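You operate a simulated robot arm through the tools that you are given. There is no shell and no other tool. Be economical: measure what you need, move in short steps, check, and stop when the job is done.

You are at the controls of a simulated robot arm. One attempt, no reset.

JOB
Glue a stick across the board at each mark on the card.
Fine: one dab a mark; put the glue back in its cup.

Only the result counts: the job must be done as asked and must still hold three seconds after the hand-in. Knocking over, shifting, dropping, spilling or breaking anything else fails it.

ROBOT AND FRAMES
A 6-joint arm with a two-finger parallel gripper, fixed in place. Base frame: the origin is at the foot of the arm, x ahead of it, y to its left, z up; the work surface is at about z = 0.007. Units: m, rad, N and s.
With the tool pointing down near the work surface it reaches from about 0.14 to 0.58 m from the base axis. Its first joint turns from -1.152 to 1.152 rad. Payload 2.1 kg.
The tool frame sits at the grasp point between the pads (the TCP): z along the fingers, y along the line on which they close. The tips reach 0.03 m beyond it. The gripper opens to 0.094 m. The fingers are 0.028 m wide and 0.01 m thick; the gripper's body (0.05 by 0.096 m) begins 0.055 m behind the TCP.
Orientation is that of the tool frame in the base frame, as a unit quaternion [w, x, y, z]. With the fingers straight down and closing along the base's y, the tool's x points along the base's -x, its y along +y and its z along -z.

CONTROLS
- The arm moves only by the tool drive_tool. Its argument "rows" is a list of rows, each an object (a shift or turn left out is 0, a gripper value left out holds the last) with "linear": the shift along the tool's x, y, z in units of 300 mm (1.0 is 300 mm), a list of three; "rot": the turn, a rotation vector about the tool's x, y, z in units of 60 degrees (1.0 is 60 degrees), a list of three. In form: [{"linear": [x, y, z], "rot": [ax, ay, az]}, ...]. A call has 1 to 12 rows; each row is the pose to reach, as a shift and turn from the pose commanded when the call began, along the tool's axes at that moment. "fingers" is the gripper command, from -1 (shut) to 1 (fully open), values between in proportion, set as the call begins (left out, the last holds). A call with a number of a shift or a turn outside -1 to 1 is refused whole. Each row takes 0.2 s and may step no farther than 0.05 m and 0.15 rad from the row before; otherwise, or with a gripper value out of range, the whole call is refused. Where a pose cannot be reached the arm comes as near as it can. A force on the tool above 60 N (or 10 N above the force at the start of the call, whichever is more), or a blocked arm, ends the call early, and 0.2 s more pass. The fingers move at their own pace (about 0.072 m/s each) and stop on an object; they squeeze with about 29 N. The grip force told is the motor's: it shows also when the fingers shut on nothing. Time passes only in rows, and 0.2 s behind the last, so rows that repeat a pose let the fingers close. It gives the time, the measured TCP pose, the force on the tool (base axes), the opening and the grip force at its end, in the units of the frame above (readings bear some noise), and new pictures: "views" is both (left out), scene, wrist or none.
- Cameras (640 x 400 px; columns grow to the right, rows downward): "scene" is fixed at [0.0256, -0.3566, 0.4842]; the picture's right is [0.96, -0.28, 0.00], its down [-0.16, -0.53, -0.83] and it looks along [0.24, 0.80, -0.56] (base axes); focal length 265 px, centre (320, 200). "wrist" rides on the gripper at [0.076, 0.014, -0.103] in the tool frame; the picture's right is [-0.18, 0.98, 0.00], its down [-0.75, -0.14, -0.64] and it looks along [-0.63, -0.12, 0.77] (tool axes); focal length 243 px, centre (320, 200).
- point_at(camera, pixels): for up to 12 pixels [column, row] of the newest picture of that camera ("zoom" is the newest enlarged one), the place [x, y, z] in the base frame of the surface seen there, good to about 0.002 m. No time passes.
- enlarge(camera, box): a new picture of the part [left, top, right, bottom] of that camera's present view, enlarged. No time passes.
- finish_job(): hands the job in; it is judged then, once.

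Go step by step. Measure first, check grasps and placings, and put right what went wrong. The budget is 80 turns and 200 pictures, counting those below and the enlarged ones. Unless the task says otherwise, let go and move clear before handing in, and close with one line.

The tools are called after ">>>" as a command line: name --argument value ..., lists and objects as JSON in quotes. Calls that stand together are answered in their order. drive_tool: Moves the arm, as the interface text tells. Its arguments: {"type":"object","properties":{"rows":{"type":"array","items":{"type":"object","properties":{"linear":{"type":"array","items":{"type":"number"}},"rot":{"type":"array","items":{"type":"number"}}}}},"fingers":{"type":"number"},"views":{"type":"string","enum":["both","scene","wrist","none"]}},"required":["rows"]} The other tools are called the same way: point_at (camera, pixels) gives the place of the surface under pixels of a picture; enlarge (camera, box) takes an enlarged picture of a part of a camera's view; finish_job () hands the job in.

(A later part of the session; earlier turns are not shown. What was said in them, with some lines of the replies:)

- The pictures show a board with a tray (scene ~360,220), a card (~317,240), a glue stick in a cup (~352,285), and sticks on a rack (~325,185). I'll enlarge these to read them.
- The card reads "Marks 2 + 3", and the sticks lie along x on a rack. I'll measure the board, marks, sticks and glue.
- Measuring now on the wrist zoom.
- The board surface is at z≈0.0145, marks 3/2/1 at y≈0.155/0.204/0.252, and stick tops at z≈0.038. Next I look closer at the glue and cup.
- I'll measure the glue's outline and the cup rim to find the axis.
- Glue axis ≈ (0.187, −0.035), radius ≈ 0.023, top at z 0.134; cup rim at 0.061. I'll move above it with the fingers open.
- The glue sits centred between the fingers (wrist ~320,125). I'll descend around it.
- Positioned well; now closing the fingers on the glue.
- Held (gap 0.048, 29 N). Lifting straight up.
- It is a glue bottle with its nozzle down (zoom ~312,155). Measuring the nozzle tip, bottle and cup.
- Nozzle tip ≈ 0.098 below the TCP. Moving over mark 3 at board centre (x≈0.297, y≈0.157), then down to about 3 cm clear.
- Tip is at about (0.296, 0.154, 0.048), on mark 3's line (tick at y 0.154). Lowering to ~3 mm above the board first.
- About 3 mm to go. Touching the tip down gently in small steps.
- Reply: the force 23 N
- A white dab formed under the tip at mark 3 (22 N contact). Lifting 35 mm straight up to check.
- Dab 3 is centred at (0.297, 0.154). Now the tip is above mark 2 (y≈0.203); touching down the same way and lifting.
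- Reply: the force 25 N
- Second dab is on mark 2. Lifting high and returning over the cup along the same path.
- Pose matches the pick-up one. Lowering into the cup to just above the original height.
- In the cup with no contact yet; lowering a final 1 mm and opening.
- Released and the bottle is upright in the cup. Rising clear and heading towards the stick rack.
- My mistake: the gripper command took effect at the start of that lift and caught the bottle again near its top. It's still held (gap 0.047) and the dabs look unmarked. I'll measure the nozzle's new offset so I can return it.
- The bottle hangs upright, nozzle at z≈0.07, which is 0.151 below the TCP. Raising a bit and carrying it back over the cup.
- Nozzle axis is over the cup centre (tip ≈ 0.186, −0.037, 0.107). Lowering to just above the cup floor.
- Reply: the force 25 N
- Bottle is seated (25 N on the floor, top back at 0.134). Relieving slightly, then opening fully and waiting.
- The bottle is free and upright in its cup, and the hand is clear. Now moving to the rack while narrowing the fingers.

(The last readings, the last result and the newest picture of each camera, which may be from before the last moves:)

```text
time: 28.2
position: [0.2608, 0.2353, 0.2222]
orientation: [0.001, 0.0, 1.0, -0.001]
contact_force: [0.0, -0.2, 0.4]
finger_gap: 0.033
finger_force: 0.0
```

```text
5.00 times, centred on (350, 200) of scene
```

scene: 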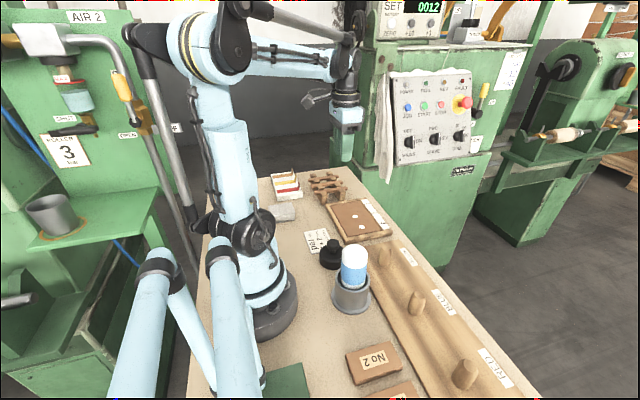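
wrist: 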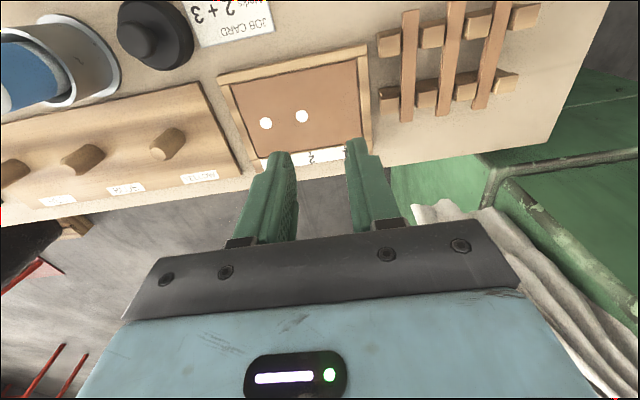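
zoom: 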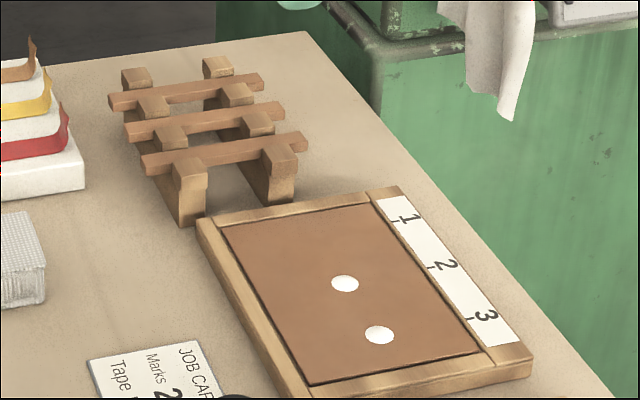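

Measuring the sticks and rails closely via the wrist view.

>>> point_at --camera "wrist" --pixels '[[411, 12], [406, 120], [404, 60], [415, 60], [409, 60], [448, 60], [457, 3], [442, 113], [390, 40], [390, 100], [432, 30], [428, 92]]'

>>> point_at --camera "zoom" --pixels '[[190, 180], [265, 165], [225, 152], [145, 160], [303, 140], [190, 168], [280, 150], [250, 160], [200, 195]]'

```text
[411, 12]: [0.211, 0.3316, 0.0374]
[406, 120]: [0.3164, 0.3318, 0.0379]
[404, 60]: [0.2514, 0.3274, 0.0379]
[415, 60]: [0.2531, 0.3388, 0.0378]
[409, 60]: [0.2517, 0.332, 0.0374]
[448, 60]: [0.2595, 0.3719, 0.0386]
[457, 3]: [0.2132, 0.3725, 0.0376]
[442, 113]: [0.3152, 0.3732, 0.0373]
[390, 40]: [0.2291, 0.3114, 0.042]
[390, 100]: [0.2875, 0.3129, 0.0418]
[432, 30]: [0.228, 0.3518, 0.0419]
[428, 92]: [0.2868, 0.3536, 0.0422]
```

```text
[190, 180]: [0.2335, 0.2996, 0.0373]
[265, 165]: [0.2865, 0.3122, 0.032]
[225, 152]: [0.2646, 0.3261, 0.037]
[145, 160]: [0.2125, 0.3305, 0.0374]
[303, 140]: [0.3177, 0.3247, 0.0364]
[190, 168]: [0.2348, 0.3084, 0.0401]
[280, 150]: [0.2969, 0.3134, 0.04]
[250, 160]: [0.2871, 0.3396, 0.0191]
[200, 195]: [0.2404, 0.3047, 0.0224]
```

Checking the rails' inner faces for finger clearance.

>>> point_at --camera "wrist" --pixels '[[390, 34], [390, 37], [390, 52], [390, 55], [390, 58], [390, 90], [390, 95], [390, 99], [390, 108], [390, 111], [427, 90], [427, 102]]'

>>> enlarge --camera "wrist" --box '[370, 0, 480, 130]'

```text
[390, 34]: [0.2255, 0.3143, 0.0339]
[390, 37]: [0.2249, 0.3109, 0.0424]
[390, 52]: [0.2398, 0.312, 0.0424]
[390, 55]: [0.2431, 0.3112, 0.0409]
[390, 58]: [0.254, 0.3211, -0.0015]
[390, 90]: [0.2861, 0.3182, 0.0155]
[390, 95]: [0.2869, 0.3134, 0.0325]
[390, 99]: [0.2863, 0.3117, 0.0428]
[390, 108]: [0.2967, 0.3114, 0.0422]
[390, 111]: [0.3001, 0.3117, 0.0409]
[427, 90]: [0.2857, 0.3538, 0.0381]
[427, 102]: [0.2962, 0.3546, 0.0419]
```

```text
3.08 times, centred on (425, 65) of wrist
```

zoom: 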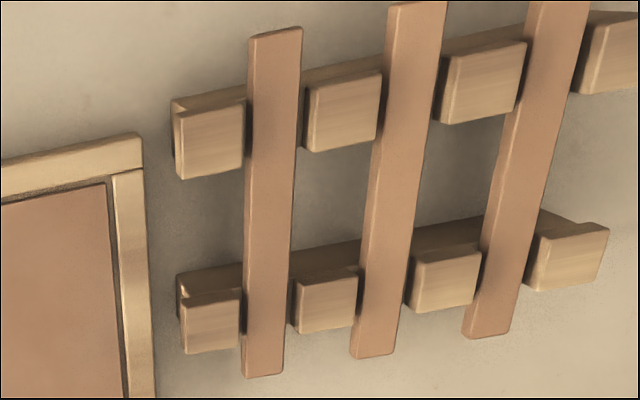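

Rails' inner gap is x 0.243–0.286, so the fingers fit at x 0.264. Moving above the first stick (y 0.332) and stopping with tips about 3 cm above it.

>>> drive_tool --rows '[{"linear": [-0.005, 0.11, 0]}, {"linear": [-0.01, 0.22, 0]}, {"linear": [-0.0137, 0.324, 0]}, {"linear": [-0.0137, 0.324, 0.15]}, {"linear": [-0.0137, 0.324, 0.3]}, {"linear": [-0.0137, 0.324, 0.407]}, {"linear": [-0.0137, 0.324, 0.407]}]'

>>> enlarge --camera "scene" --box '[290, 150, 390, 230]'

```text
time: 29.8
position: [0.2654, 0.3322, 0.101]
orientation: [0.001, -0.001, 1.0, 0.0]
contact_force: [1.0, -1.4, 0.8]
finger_gap: 0.0328
finger_force: 0.0
```

scene: 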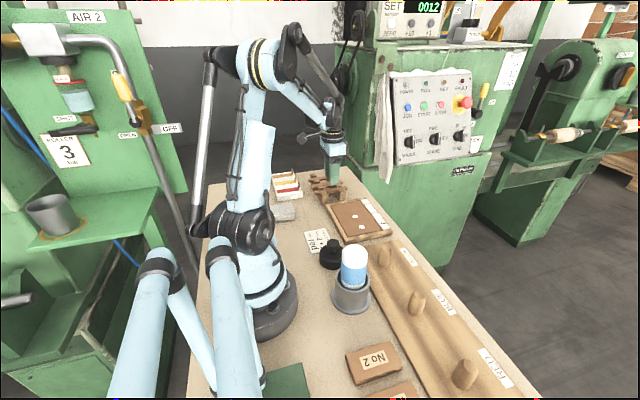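
wrist: 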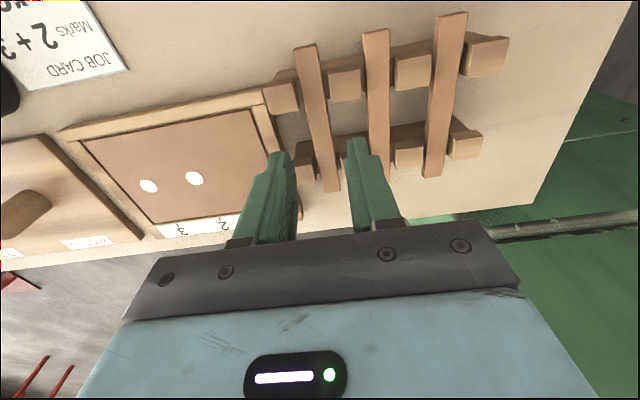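

```text
5.00 times, centred on (340, 190) of scene
```

zoom: 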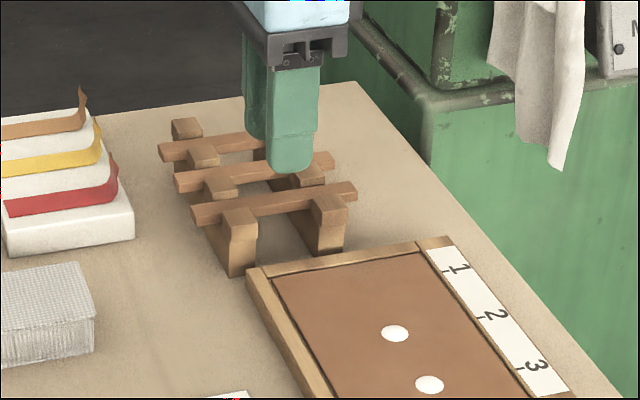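

Aligned. Descending so the fingertips just span the stick (TCP z≈0.0625).

>>> drive_tool --rows '[{"linear": [0, 0, 0.06]}, {"linear": [0, 0, 0.1]}, {"linear": [0, 0, 0.126]}, {"linear": [0, 0, 0.126]}]'

>>> enlarge --camera "scene" --box '[300, 160, 380, 220]'

>>> enlarge --camera "wrist" --box '[220, 60, 440, 240]'

```text
time: 30.8
position: [0.2643, 0.3314, 0.0638]
orientation: [0.001, 0.0, 1.0, 0.0]
contact_force: [0.5, 0.2, 0.1]
finger_gap: 0.033
finger_force: 0.1
```

scene: 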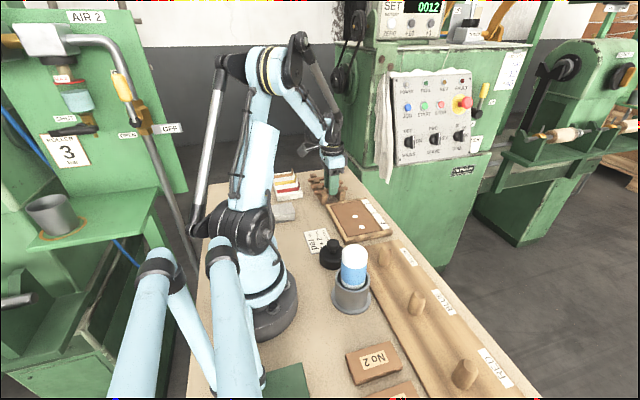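
wrist: 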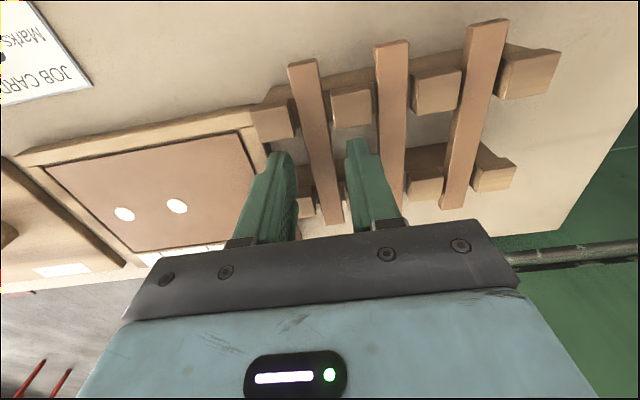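

```text
6.67 times, centred on (340, 190) of scene
```

zoom: 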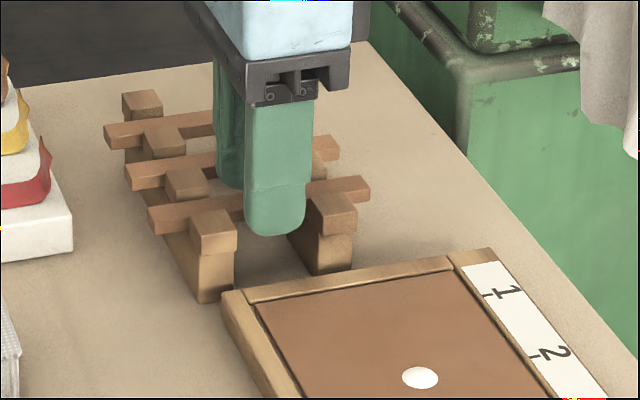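

```text
2.22 times, centred on (330, 150) of wrist
```

zoom: 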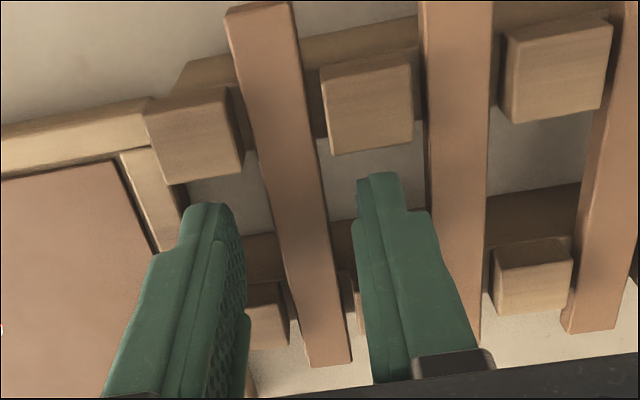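

Tips flank the first stick. Lowering 1 mm more, then closing.

>>> drive_tool --rows '[{"linear": [0, 0, 0.004]}, {"linear": [0, 0, 0.004]}]' --views "none"

>>> drive_tool --rows '[{"linear": [0, 0, 0]}, {"linear": [0, 0, 0]}, {"linear": [0, 0, 0]}]' --fingers -1 --views "none"

>>> enlarge --camera "scene" --box '[300, 160, 380, 220]'

```text
time: 31.4
position: [0.2651, 0.3318, 0.0608]
orientation: [0.001, 0.0, 1.0, 0.0]
contact_force: [-0.1, -0.3, -0.3]
finger_gap: 0.033
finger_force: 0.0
```

```text
time: 32.2
position: [0.2648, 0.3304, 0.0617]
orientation: [0.001, 0.0, 1.0, 0.0]
contact_force: [-0.5, 0.7, 0.5]
finger_gap: 0.0133
finger_force: 29.2
```

```text
6.67 times, centred on (340, 190) of scene
```

zoom: 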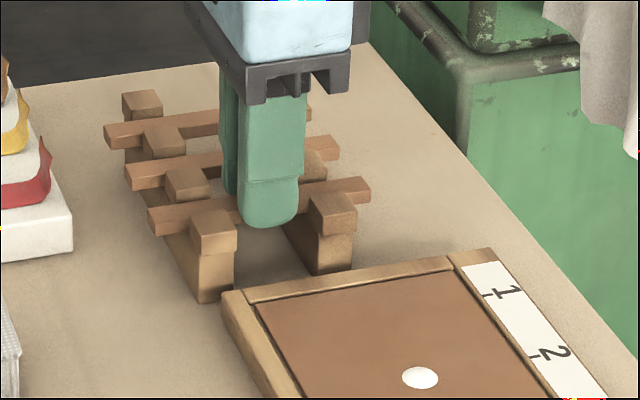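

Stick held (gap 0.0133). Lifting straight up 6 cm.

>>> drive_tool --rows '[{"linear": [0, 0, -0.04]}, {"linear": [0, 0, -0.12]}, {"linear": [0, 0, -0.2]}, {"linear": [0, 0, -0.2]}]'

>>> enlarge --camera "scene" --box '[300, 150, 380, 220]'

```text
time: 33.2
position: [0.2632, 0.3319, 0.1217]
orientation: [0.0, 0.0, 1.0, 0.0]
contact_force: [-0.2, -1.1, 0.5]
finger_gap: 0.0133
finger_force: 29.8
```

scene: 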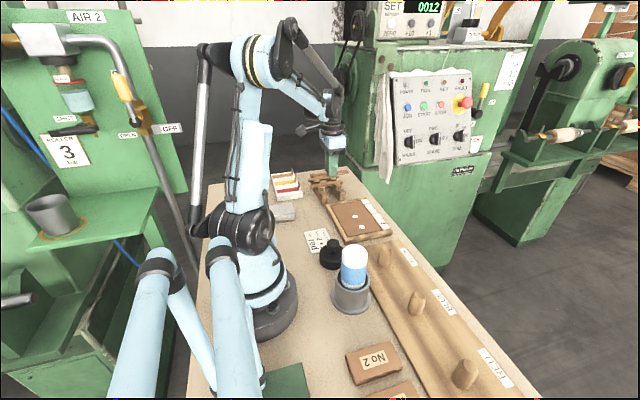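
wrist: 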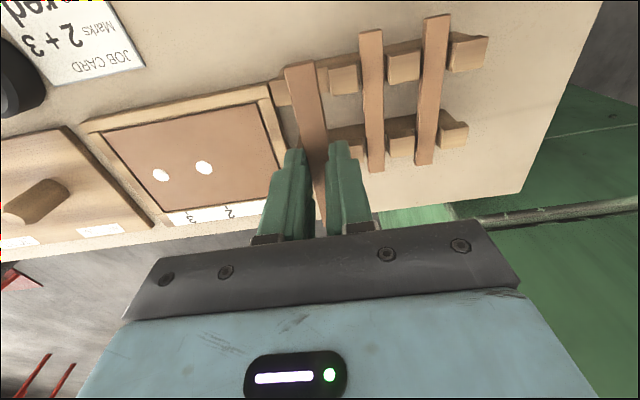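

```text
5.71 times, centred on (340, 185) of scene
```

zoom: 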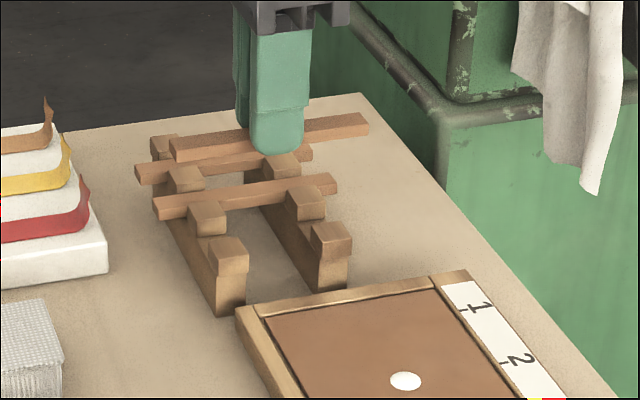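

Held level. Measuring its ends and underside versus the fingertip.

>>> point_at --camera "zoom" --pixels '[[174, 141], [365, 118], [182, 148], [182, 157], [240, 148], [330, 136], [330, 129], [276, 148], [240, 138], [355, 122]]'

```text
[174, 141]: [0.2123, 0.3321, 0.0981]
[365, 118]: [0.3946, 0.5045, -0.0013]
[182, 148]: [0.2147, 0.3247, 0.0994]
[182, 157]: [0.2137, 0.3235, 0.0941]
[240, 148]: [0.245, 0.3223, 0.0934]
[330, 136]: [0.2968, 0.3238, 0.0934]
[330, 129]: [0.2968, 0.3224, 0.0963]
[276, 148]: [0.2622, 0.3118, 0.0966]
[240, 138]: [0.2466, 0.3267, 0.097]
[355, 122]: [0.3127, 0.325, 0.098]
```

The underside is about 0.0285 below the TCP and level. Carrying to mark 3 (x 0.297, y 0.1545) and hovering ~3 cm above.

>>> drive_tool --rows '[{"linear": [-0.0222, -0.1185, 0]}, {"linear": [-0.0444, -0.2369, 0]}, {"linear": [-0.0666, -0.3554, 0]}, {"linear": [-0.0888, -0.4738, 0]}, {"linear": [-0.111, -0.5923, 0]}, {"linear": [-0.111, -0.5923, 0.08]}, {"linear": [-0.111, -0.5923, 0.16]}, {"linear": [-0.111, -0.5923, 0.2]}, {"linear": [-0.111, -0.5923, 0.2]}]'

>>> enlarge --camera "scene" --box '[320, 180, 410, 240]'

```text
time: 35.2
position: [0.2986, 0.1543, 0.0602]
orientation: [0.001, 0.0, 1.0, 0.0]
contact_force: [-0.4, -0.8, 0.3]
finger_gap: 0.0132
finger_force: 29.0
```

scene: 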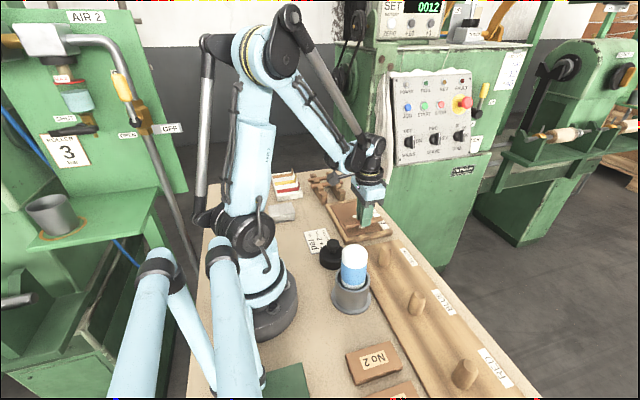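
wrist: 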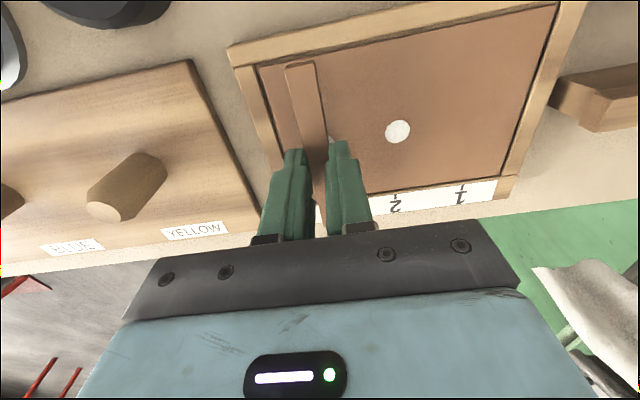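

```text
6.67 times, centred on (365, 210) of scene
```

zoom: 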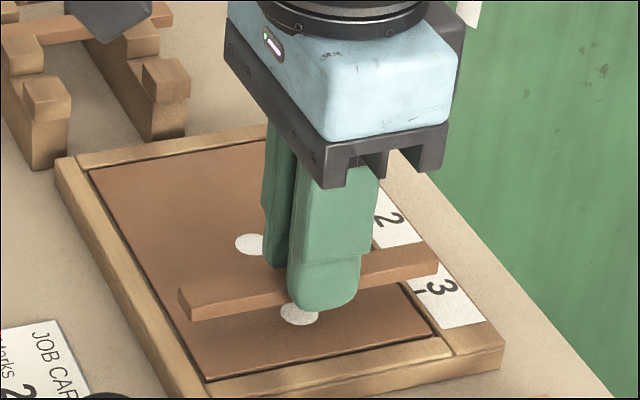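

Stick is over the mark 3 dab, ~17 mm up. Checking its end positions before lowering.

>>> point_at --camera "zoom" --pixels '[[184, 292], [434, 255], [220, 288], [400, 262], [200, 310], [420, 295], [195, 378], [360, 340]]'

>>> drive_tool --rows '[{"linear": [0, 0, 0.025]}, {"linear": [0, 0, 0.042]}, {"linear": [0, 0, 0.051]}, {"linear": [0, 0, 0.054]}]' --views "none"

>>> enlarge --camera "scene" --box '[320, 180, 410, 240]'

```text
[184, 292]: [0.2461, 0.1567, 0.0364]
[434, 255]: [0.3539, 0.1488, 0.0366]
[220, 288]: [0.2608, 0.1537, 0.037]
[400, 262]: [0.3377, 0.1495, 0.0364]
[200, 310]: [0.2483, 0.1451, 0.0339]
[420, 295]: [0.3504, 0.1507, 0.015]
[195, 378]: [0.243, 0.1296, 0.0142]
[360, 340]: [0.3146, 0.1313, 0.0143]
```

```text
time: 36.2
position: [0.2978, 0.1536, 0.0456]
orientation: [0.0, 0.001, 1.0, 0.0]
contact_force: [-1.5, -2.5, 30.3]
finger_gap: 0.0136
finger_force: 29.3
```

```text
6.67 times, centred on (365, 210) of scene
```

zoom: 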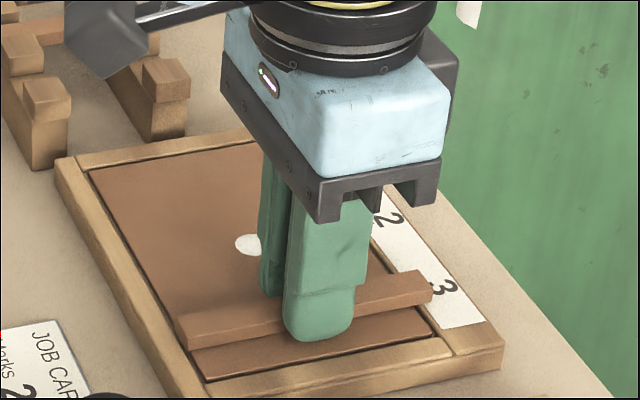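

Stick pressed onto the dab (30 N). Holding for 2 s to set, then opening narrowly.

>>> drive_tool --rows '[{"linear": [0, 0, 0]}, {"linear": [0, 0, 0]}, {"linear": [0, 0, 0]}, {"linear": [0, 0, 0]}, {"linear": [0, 0, 0]}, {"linear": [0, 0, 0]}, {"linear": [0, 0, 0]}, {"linear": [0, 0, 0]}, {"linear": [0, 0, 0]}, {"linear": [0, 0, 0]}]' --views "none"

>>> drive_tool --rows '[{"linear": [0, 0, -0.003]}, {"linear": [0, 0, -0.003]}, {"linear": [0, 0, -0.003]}]' --fingers -0.3 --views "none"

>>> drive_tool --rows '[{"linear": [0, 0, -0.06]}, {"linear": [0, 0, -0.18]}, {"linear": [0, 0, -0.25]}, {"linear": [0, 0, -0.25]}]'

>>> enlarge --camera "scene" --box '[320, 180, 410, 240]'

```text
time: 38.4
position: [0.2984, 0.155, 0.0447]
orientation: [0.001, 0.0, 1.0, 0.0]
contact_force: [0.9, 0.8, 13.6]
finger_gap: 0.0133
finger_force: 29.3
```

```text
time: 39.2
position: [0.2972, 0.155, 0.0465]
orientation: [0.001, 0.0, 1.0, 0.0]
contact_force: [-0.3, -0.3, -0.4]
finger_gap: 0.033
finger_force: 0.1
```

```text
time: 40.2
position: [0.2979, 0.1538, 0.1213]
orientation: [0.001, 0.0, 1.0, 0.0]
contact_force: [0.9, 0.3, 0.3]
finger_gap: 0.033
finger_force: 0.1
```

scene: 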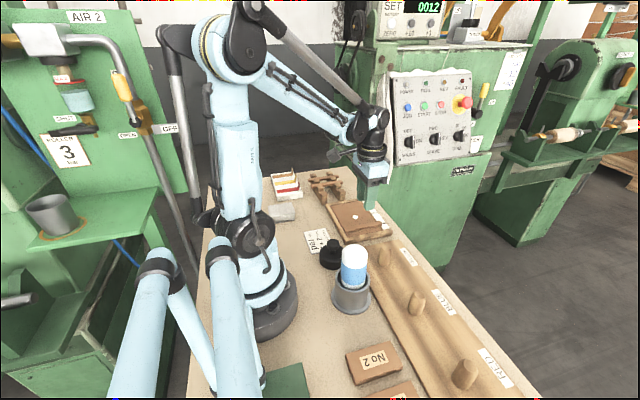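
wrist: 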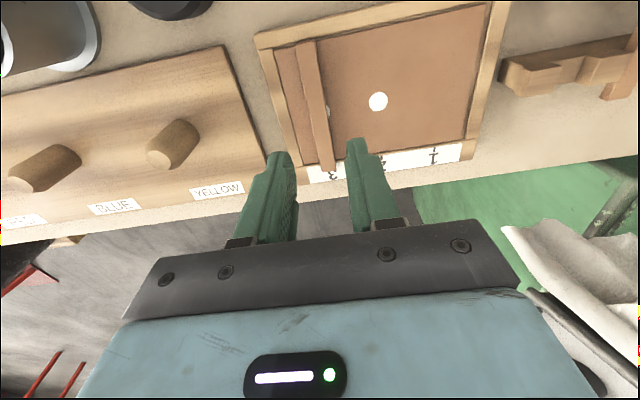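

```text
6.67 times, centred on (365, 210) of scene
```

zoom: 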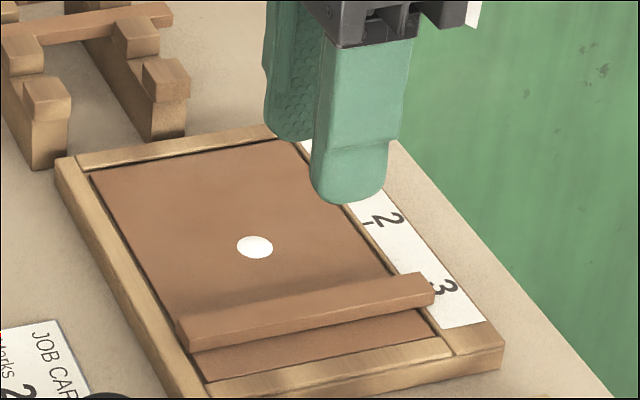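

Stick 3 stays across the board at its mark. Checking its place, and heading back to the rack for the second stick (y 0.3727).

>>> point_at --camera "wrist" --pixels '[[306, 44], [326, 166], [315, 100], [334, 176]]'

>>> drive_tool --rows '[{"linear": [0.0159, 0.1213, 0]}, {"linear": [0.0317, 0.2427, 0]}, {"linear": [0.0476, 0.364, 0]}, {"linear": [0.0634, 0.4853, 0]}, {"linear": [0.0793, 0.6067, 0]}, {"linear": [0.111, 0.728, 0]}, {"linear": [0.111, 0.728, 0.07]}, {"linear": [0.111, 0.728, 0.07]}]'

>>> enlarge --camera "scene" --box '[300, 150, 380, 220]'

```text
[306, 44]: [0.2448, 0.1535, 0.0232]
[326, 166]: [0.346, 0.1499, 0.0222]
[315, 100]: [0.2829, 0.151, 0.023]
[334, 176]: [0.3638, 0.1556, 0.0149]
```

```text
time: 42.0
position: [0.2642, 0.3726, 0.0989]
orientation: [0.001, 0.001, 1.0, 0.0]
contact_force: [0.2, 0.5, -0.2]
finger_gap: 0.0329
finger_force: 0.0
```

scene: 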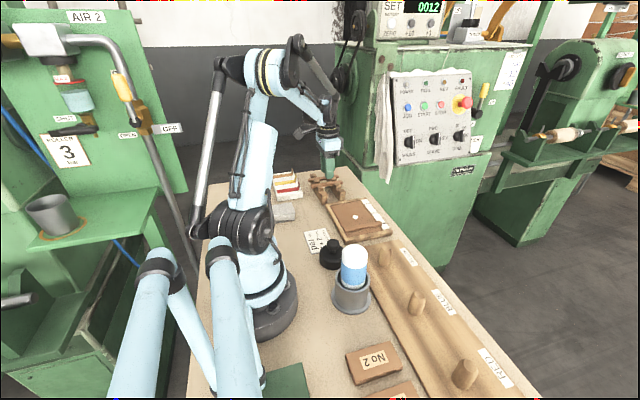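
wrist: 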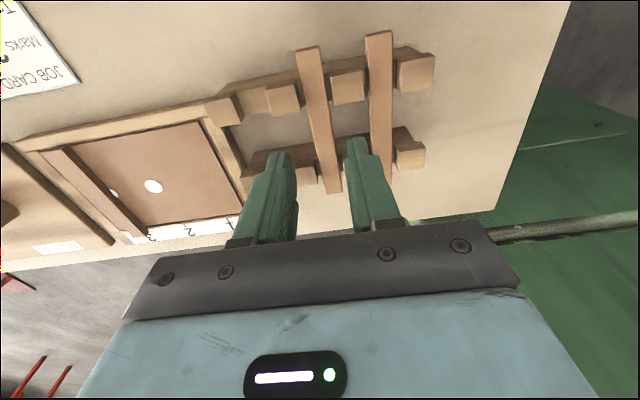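

```text
5.71 times, centred on (340, 185) of scene
```

zoom: 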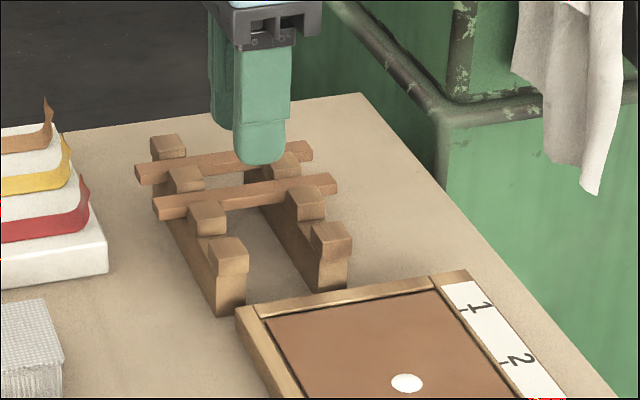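

Stick 1 top at z≈0.023, y≈0.152, good. Hand is over the second stick; descending to grasp height.

>>> drive_tool --rows '[{"linear": [0, 0, 0.06]}, {"linear": [0, 0, 0.1]}, {"linear": [0, 0, 0.1275]}, {"linear": [0, 0, 0.1275]}]'

>>> enlarge --camera "wrist" --box '[220, 60, 440, 240]'

```text
time: 43.0
position: [0.2637, 0.3715, 0.0622]
orientation: [0.001, 0.0, 1.0, 0.0]
contact_force: [-0.4, 0.1, 0.7]
finger_gap: 0.0327
finger_force: 0.0
```

scene: 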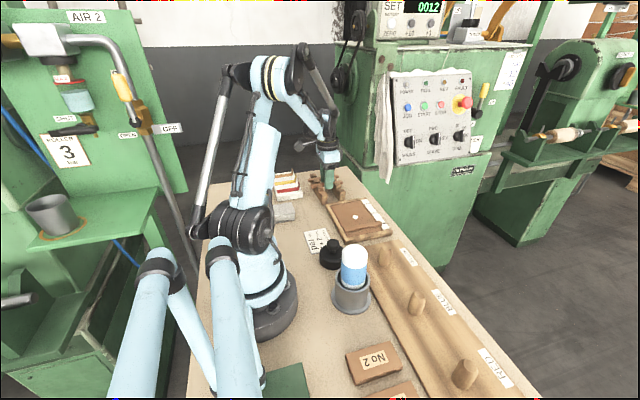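
wrist: 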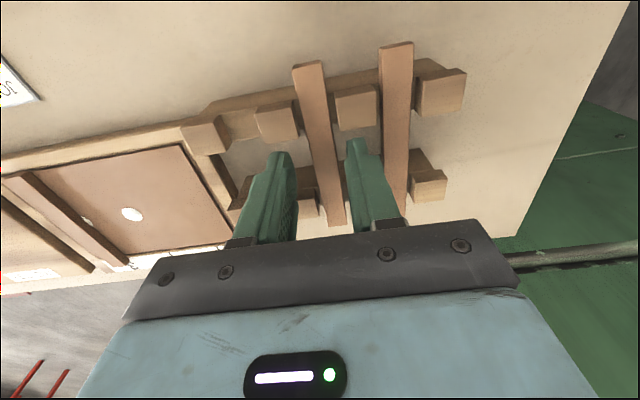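

```text
2.22 times, centred on (330, 150) of wrist
```

zoom: 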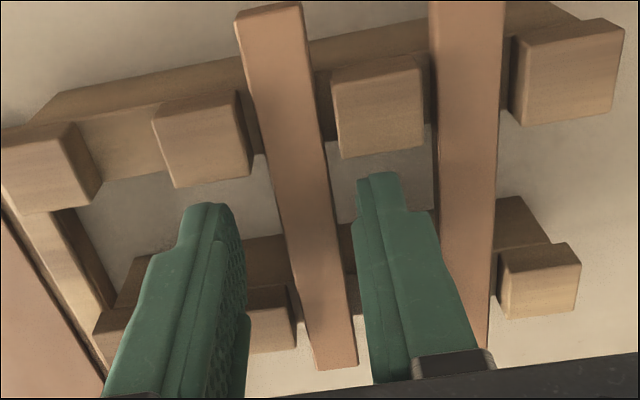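

Same picture as the first grasp; closing, then lifting.

>>> drive_tool --rows '[{"linear": [0, 0, 0]}, {"linear": [0, 0, 0]}, {"linear": [0, 0, 0]}]' --fingers -1 --views "none"

>>> drive_tool --rows '[{"linear": [0, 0, -0.04]}, {"linear": [0, 0, -0.12]}, {"linear": [0, 0, -0.2]}, {"linear": [0, 0, -0.2]}]'

>>> enlarge --camera "scene" --box '[300, 150, 380, 220]'

```text
time: 43.8
position: [0.2636, 0.3712, 0.0618]
orientation: [0.001, 0.0, 1.0, 0.0]
contact_force: [0.1, 0.6, 0.7]
finger_gap: 0.0135
finger_force: 29.0
```

```text
time: 44.8
position: [0.2653, 0.3711, 0.1222]
orientation: [0.001, 0.0, 1.0, 0.0]
contact_force: [-0.5, 0.1, -0.8]
finger_gap: 0.0133
finger_force: 29.3
```

scene: 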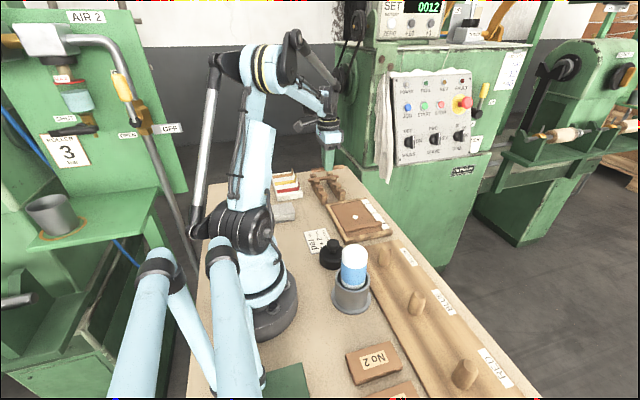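
wrist: 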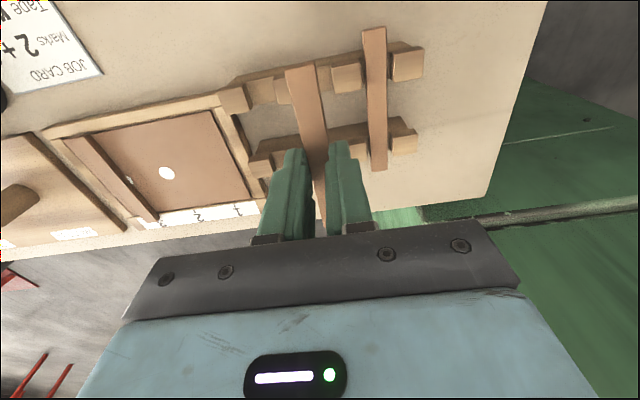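

```text
5.71 times, centred on (340, 185) of scene
```

zoom: 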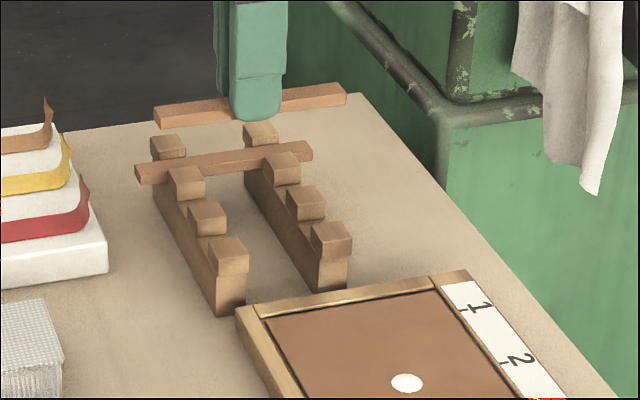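

Second stick held level. Carrying to mark 2 (y≈0.204) and hovering.

>>> drive_tool --rows '[{"linear": [-0.0214, -0.1123, 0]}, {"linear": [-0.0428, -0.2245, 0]}, {"linear": [-0.0642, -0.3368, 0]}, {"linear": [-0.0856, -0.449, 0]}, {"linear": [-0.107, -0.5613, 0]}, {"linear": [-0.107, -0.5613, 0.08]}, {"linear": [-0.107, -0.5613, 0.16]}, {"linear": [-0.107, -0.5613, 0.2]}, {"linear": [-0.107, -0.5613, 0.2]}]'

>>> enlarge --camera "scene" --box '[320, 180, 410, 240]'

```text
time: 46.8
position: [0.2953, 0.2038, 0.0614]
orientation: [0.001, -0.001, 1.0, 0.0]
contact_force: [-0.2, 0.4, 0.0]
finger_gap: 0.0133
finger_force: 29.4
```

scene: 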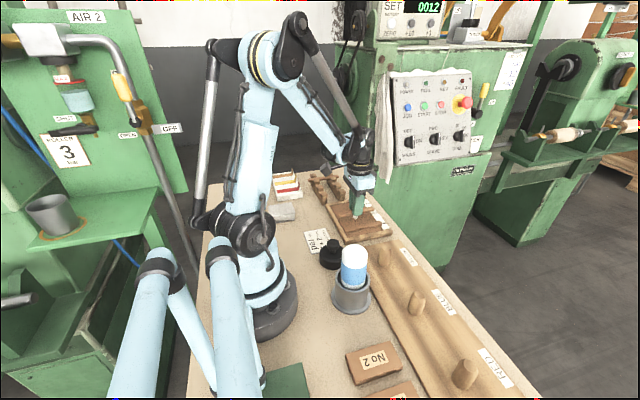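
wrist: 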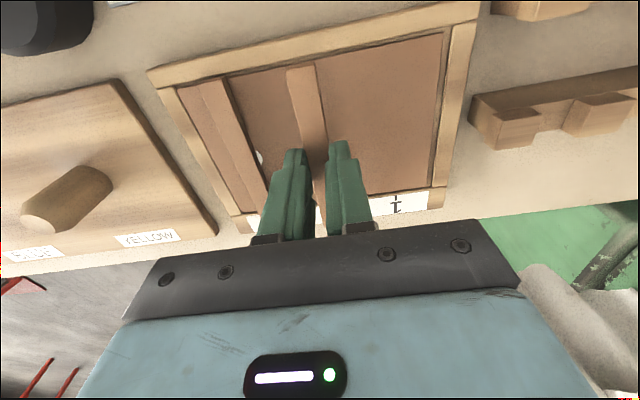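

```text
6.67 times, centred on (365, 210) of scene
```

zoom: 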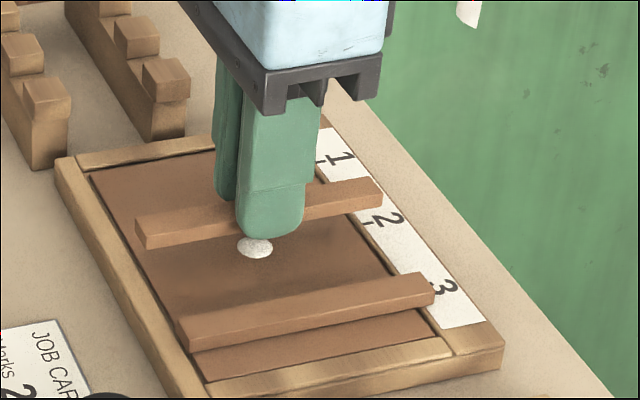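

Aligned over the dab at mark 2. Lowering and pressing with the same depth, then holding.

>>> drive_tool --rows '[{"linear": [0, 0, 0.025]}, {"linear": [0, 0, 0.042]}, {"linear": [0, 0, 0.051]}, {"linear": [0, 0, 0.054]}]' --views "none"

>>> drive_tool --rows '[{"linear": [0, 0, 0]}, {"linear": [0, 0, 0]}, {"linear": [0, 0, 0]}, {"linear": [0, 0, 0]}, {"linear": [0, 0, 0]}, {"linear": [0, 0, 0]}, {"linear": [0, 0, 0]}, {"linear": [0, 0, 0]}, {"linear": [0, 0, 0]}, {"linear": [0, 0, 0]}]' --views "none"

>>> enlarge --camera "scene" --box '[320, 180, 410, 240]'

```text
time: 47.8
position: [0.2962, 0.2041, 0.047]
orientation: [0.0, 0.0, 1.0, 0.0]
contact_force: [2.1, 0.5, 31.1]
finger_gap: 0.0135
finger_force: 29.0
```

```text
time: 50.0
position: [0.297, 0.2043, 0.0464]
orientation: [0.001, 0.0, 1.0, 0.0]
contact_force: [4.7, 1.8, 13.1]
finger_gap: 0.0132
finger_force: 29.1
```

```text
6.67 times, centred on (365, 210) of scene
```

zoom: 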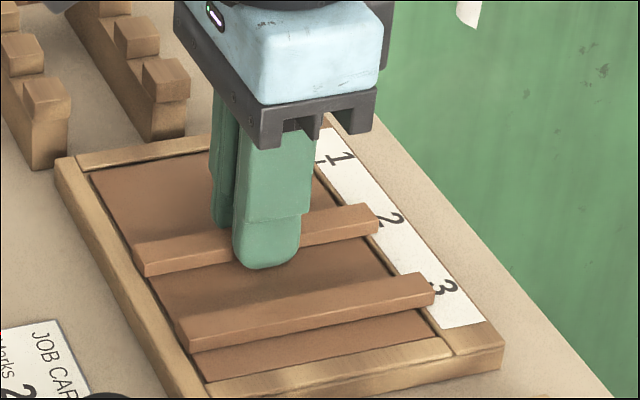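

Stick is seated on mark 2. Opening narrowly, then lifting clear.

>>> drive_tool --rows '[{"linear": [0, 0, -0.002]}, {"linear": [0, 0, -0.002]}, {"linear": [0, 0, -0.002]}]' --fingers -0.3 --views "none"

>>> drive_tool --rows '[{"linear": [0, 0, -0.06]}, {"linear": [0, 0, -0.2]}, {"linear": [0, 0, -0.35]}, {"linear": [0, 0, -0.5]}, {"linear": [0, 0, -0.5]}]'

>>> enlarge --camera "scene" --box '[320, 180, 410, 240]'

>>> enlarge --camera "wrist" --box '[220, 0, 460, 160]'

```text
time: 50.8
position: [0.2967, 0.2045, 0.0472]
orientation: [0.0, 0.0, 1.0, 0.0]
contact_force: [0.8, -0.5, -0.4]
finger_gap: 0.0328
finger_force: 0.0
```

```text
time: 52.0
position: [0.2967, 0.2053, 0.1976]
orientation: [0.0, -0.001, 1.0, 0.0]
contact_force: [-0.2, -0.1, -1.1]
finger_gap: 0.0329
finger_force: 0.0
```

scene: 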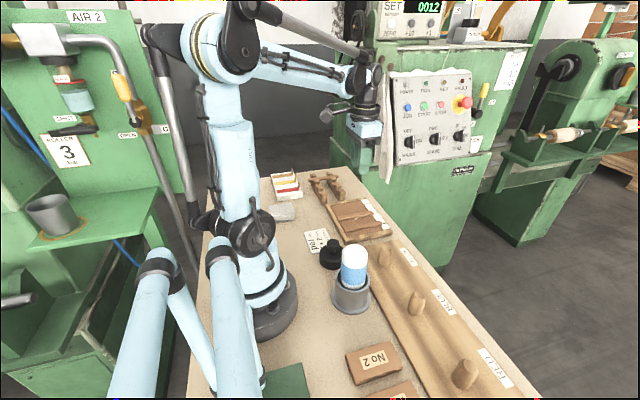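
wrist: 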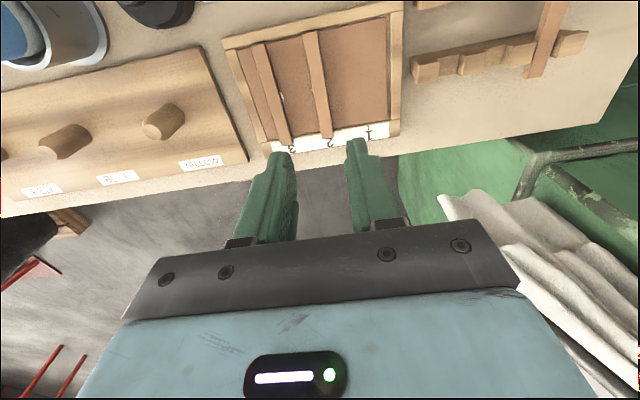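

```text
6.67 times, centred on (365, 210) of scene
```

zoom: 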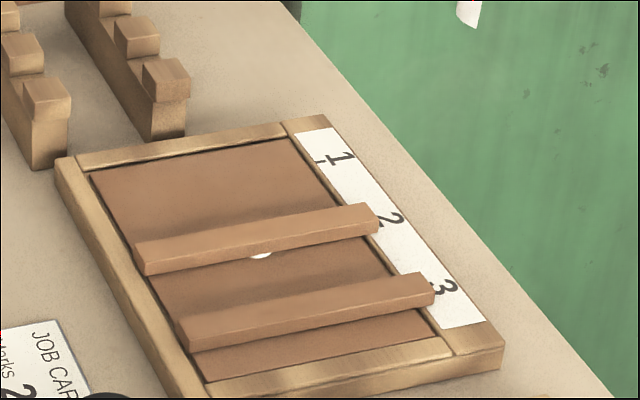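

```text
2.50 times, centred on (340, 80) of wrist
```

zoom: 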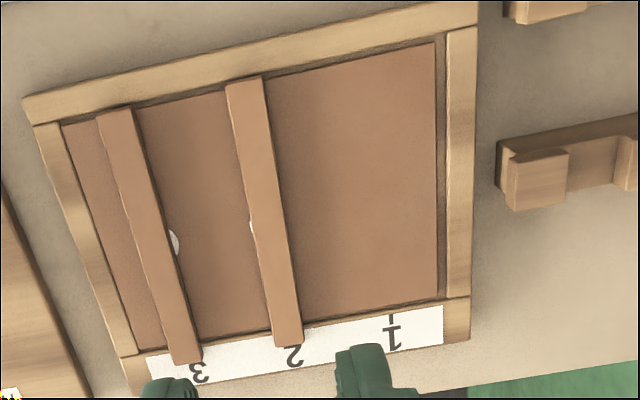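

Both sticks lie across the board, with small dab edges showing. Measuring their centre lines against the marks, plus a check of the cup.

>>> point_at --camera "zoom" --pixels '[[115, 114], [182, 354], [149, 235], [244, 86], [287, 336], [266, 215], [174, 242], [251, 226], [391, 320]]'

>>> enlarge --camera "scene" --box '[300, 160, 420, 320]'

```text
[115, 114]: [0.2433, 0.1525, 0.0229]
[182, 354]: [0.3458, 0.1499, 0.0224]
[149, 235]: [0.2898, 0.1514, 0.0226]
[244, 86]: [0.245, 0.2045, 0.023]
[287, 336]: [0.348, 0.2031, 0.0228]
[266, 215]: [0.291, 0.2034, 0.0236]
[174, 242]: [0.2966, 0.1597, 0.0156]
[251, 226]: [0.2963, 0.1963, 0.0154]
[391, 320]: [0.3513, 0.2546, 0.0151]
```

```text
2.50 times, centred on (360, 240) of scene
```

zoom: 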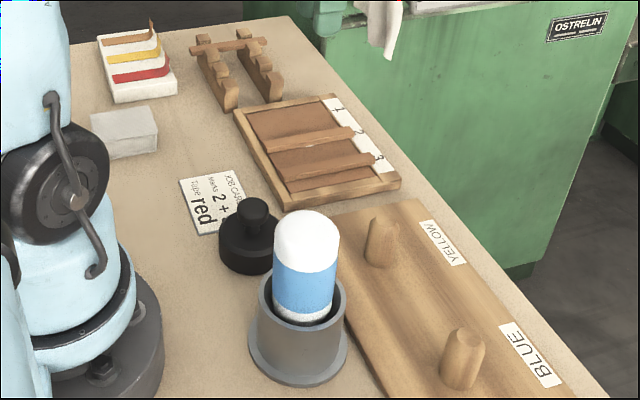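

Both sticks are across the board: y 0.2035 at mark 2, and 0.151 at mark 3, about 2–3 mm off its tick. Each covers its dab, the glue stands in its cup, and the hand is clear, so I'm handing in.

>>> finish_job

```text
The job is handed in.
```

I glued one stick across the board at mark 2 and one at mark 3, each on a single dab. The stick at mark 3 sits about 2–3 mm off its tick. The glue is back in its cup, though I caught the bottle by accident after the first return and had to put it back a second time. Nothing else was seen to move.
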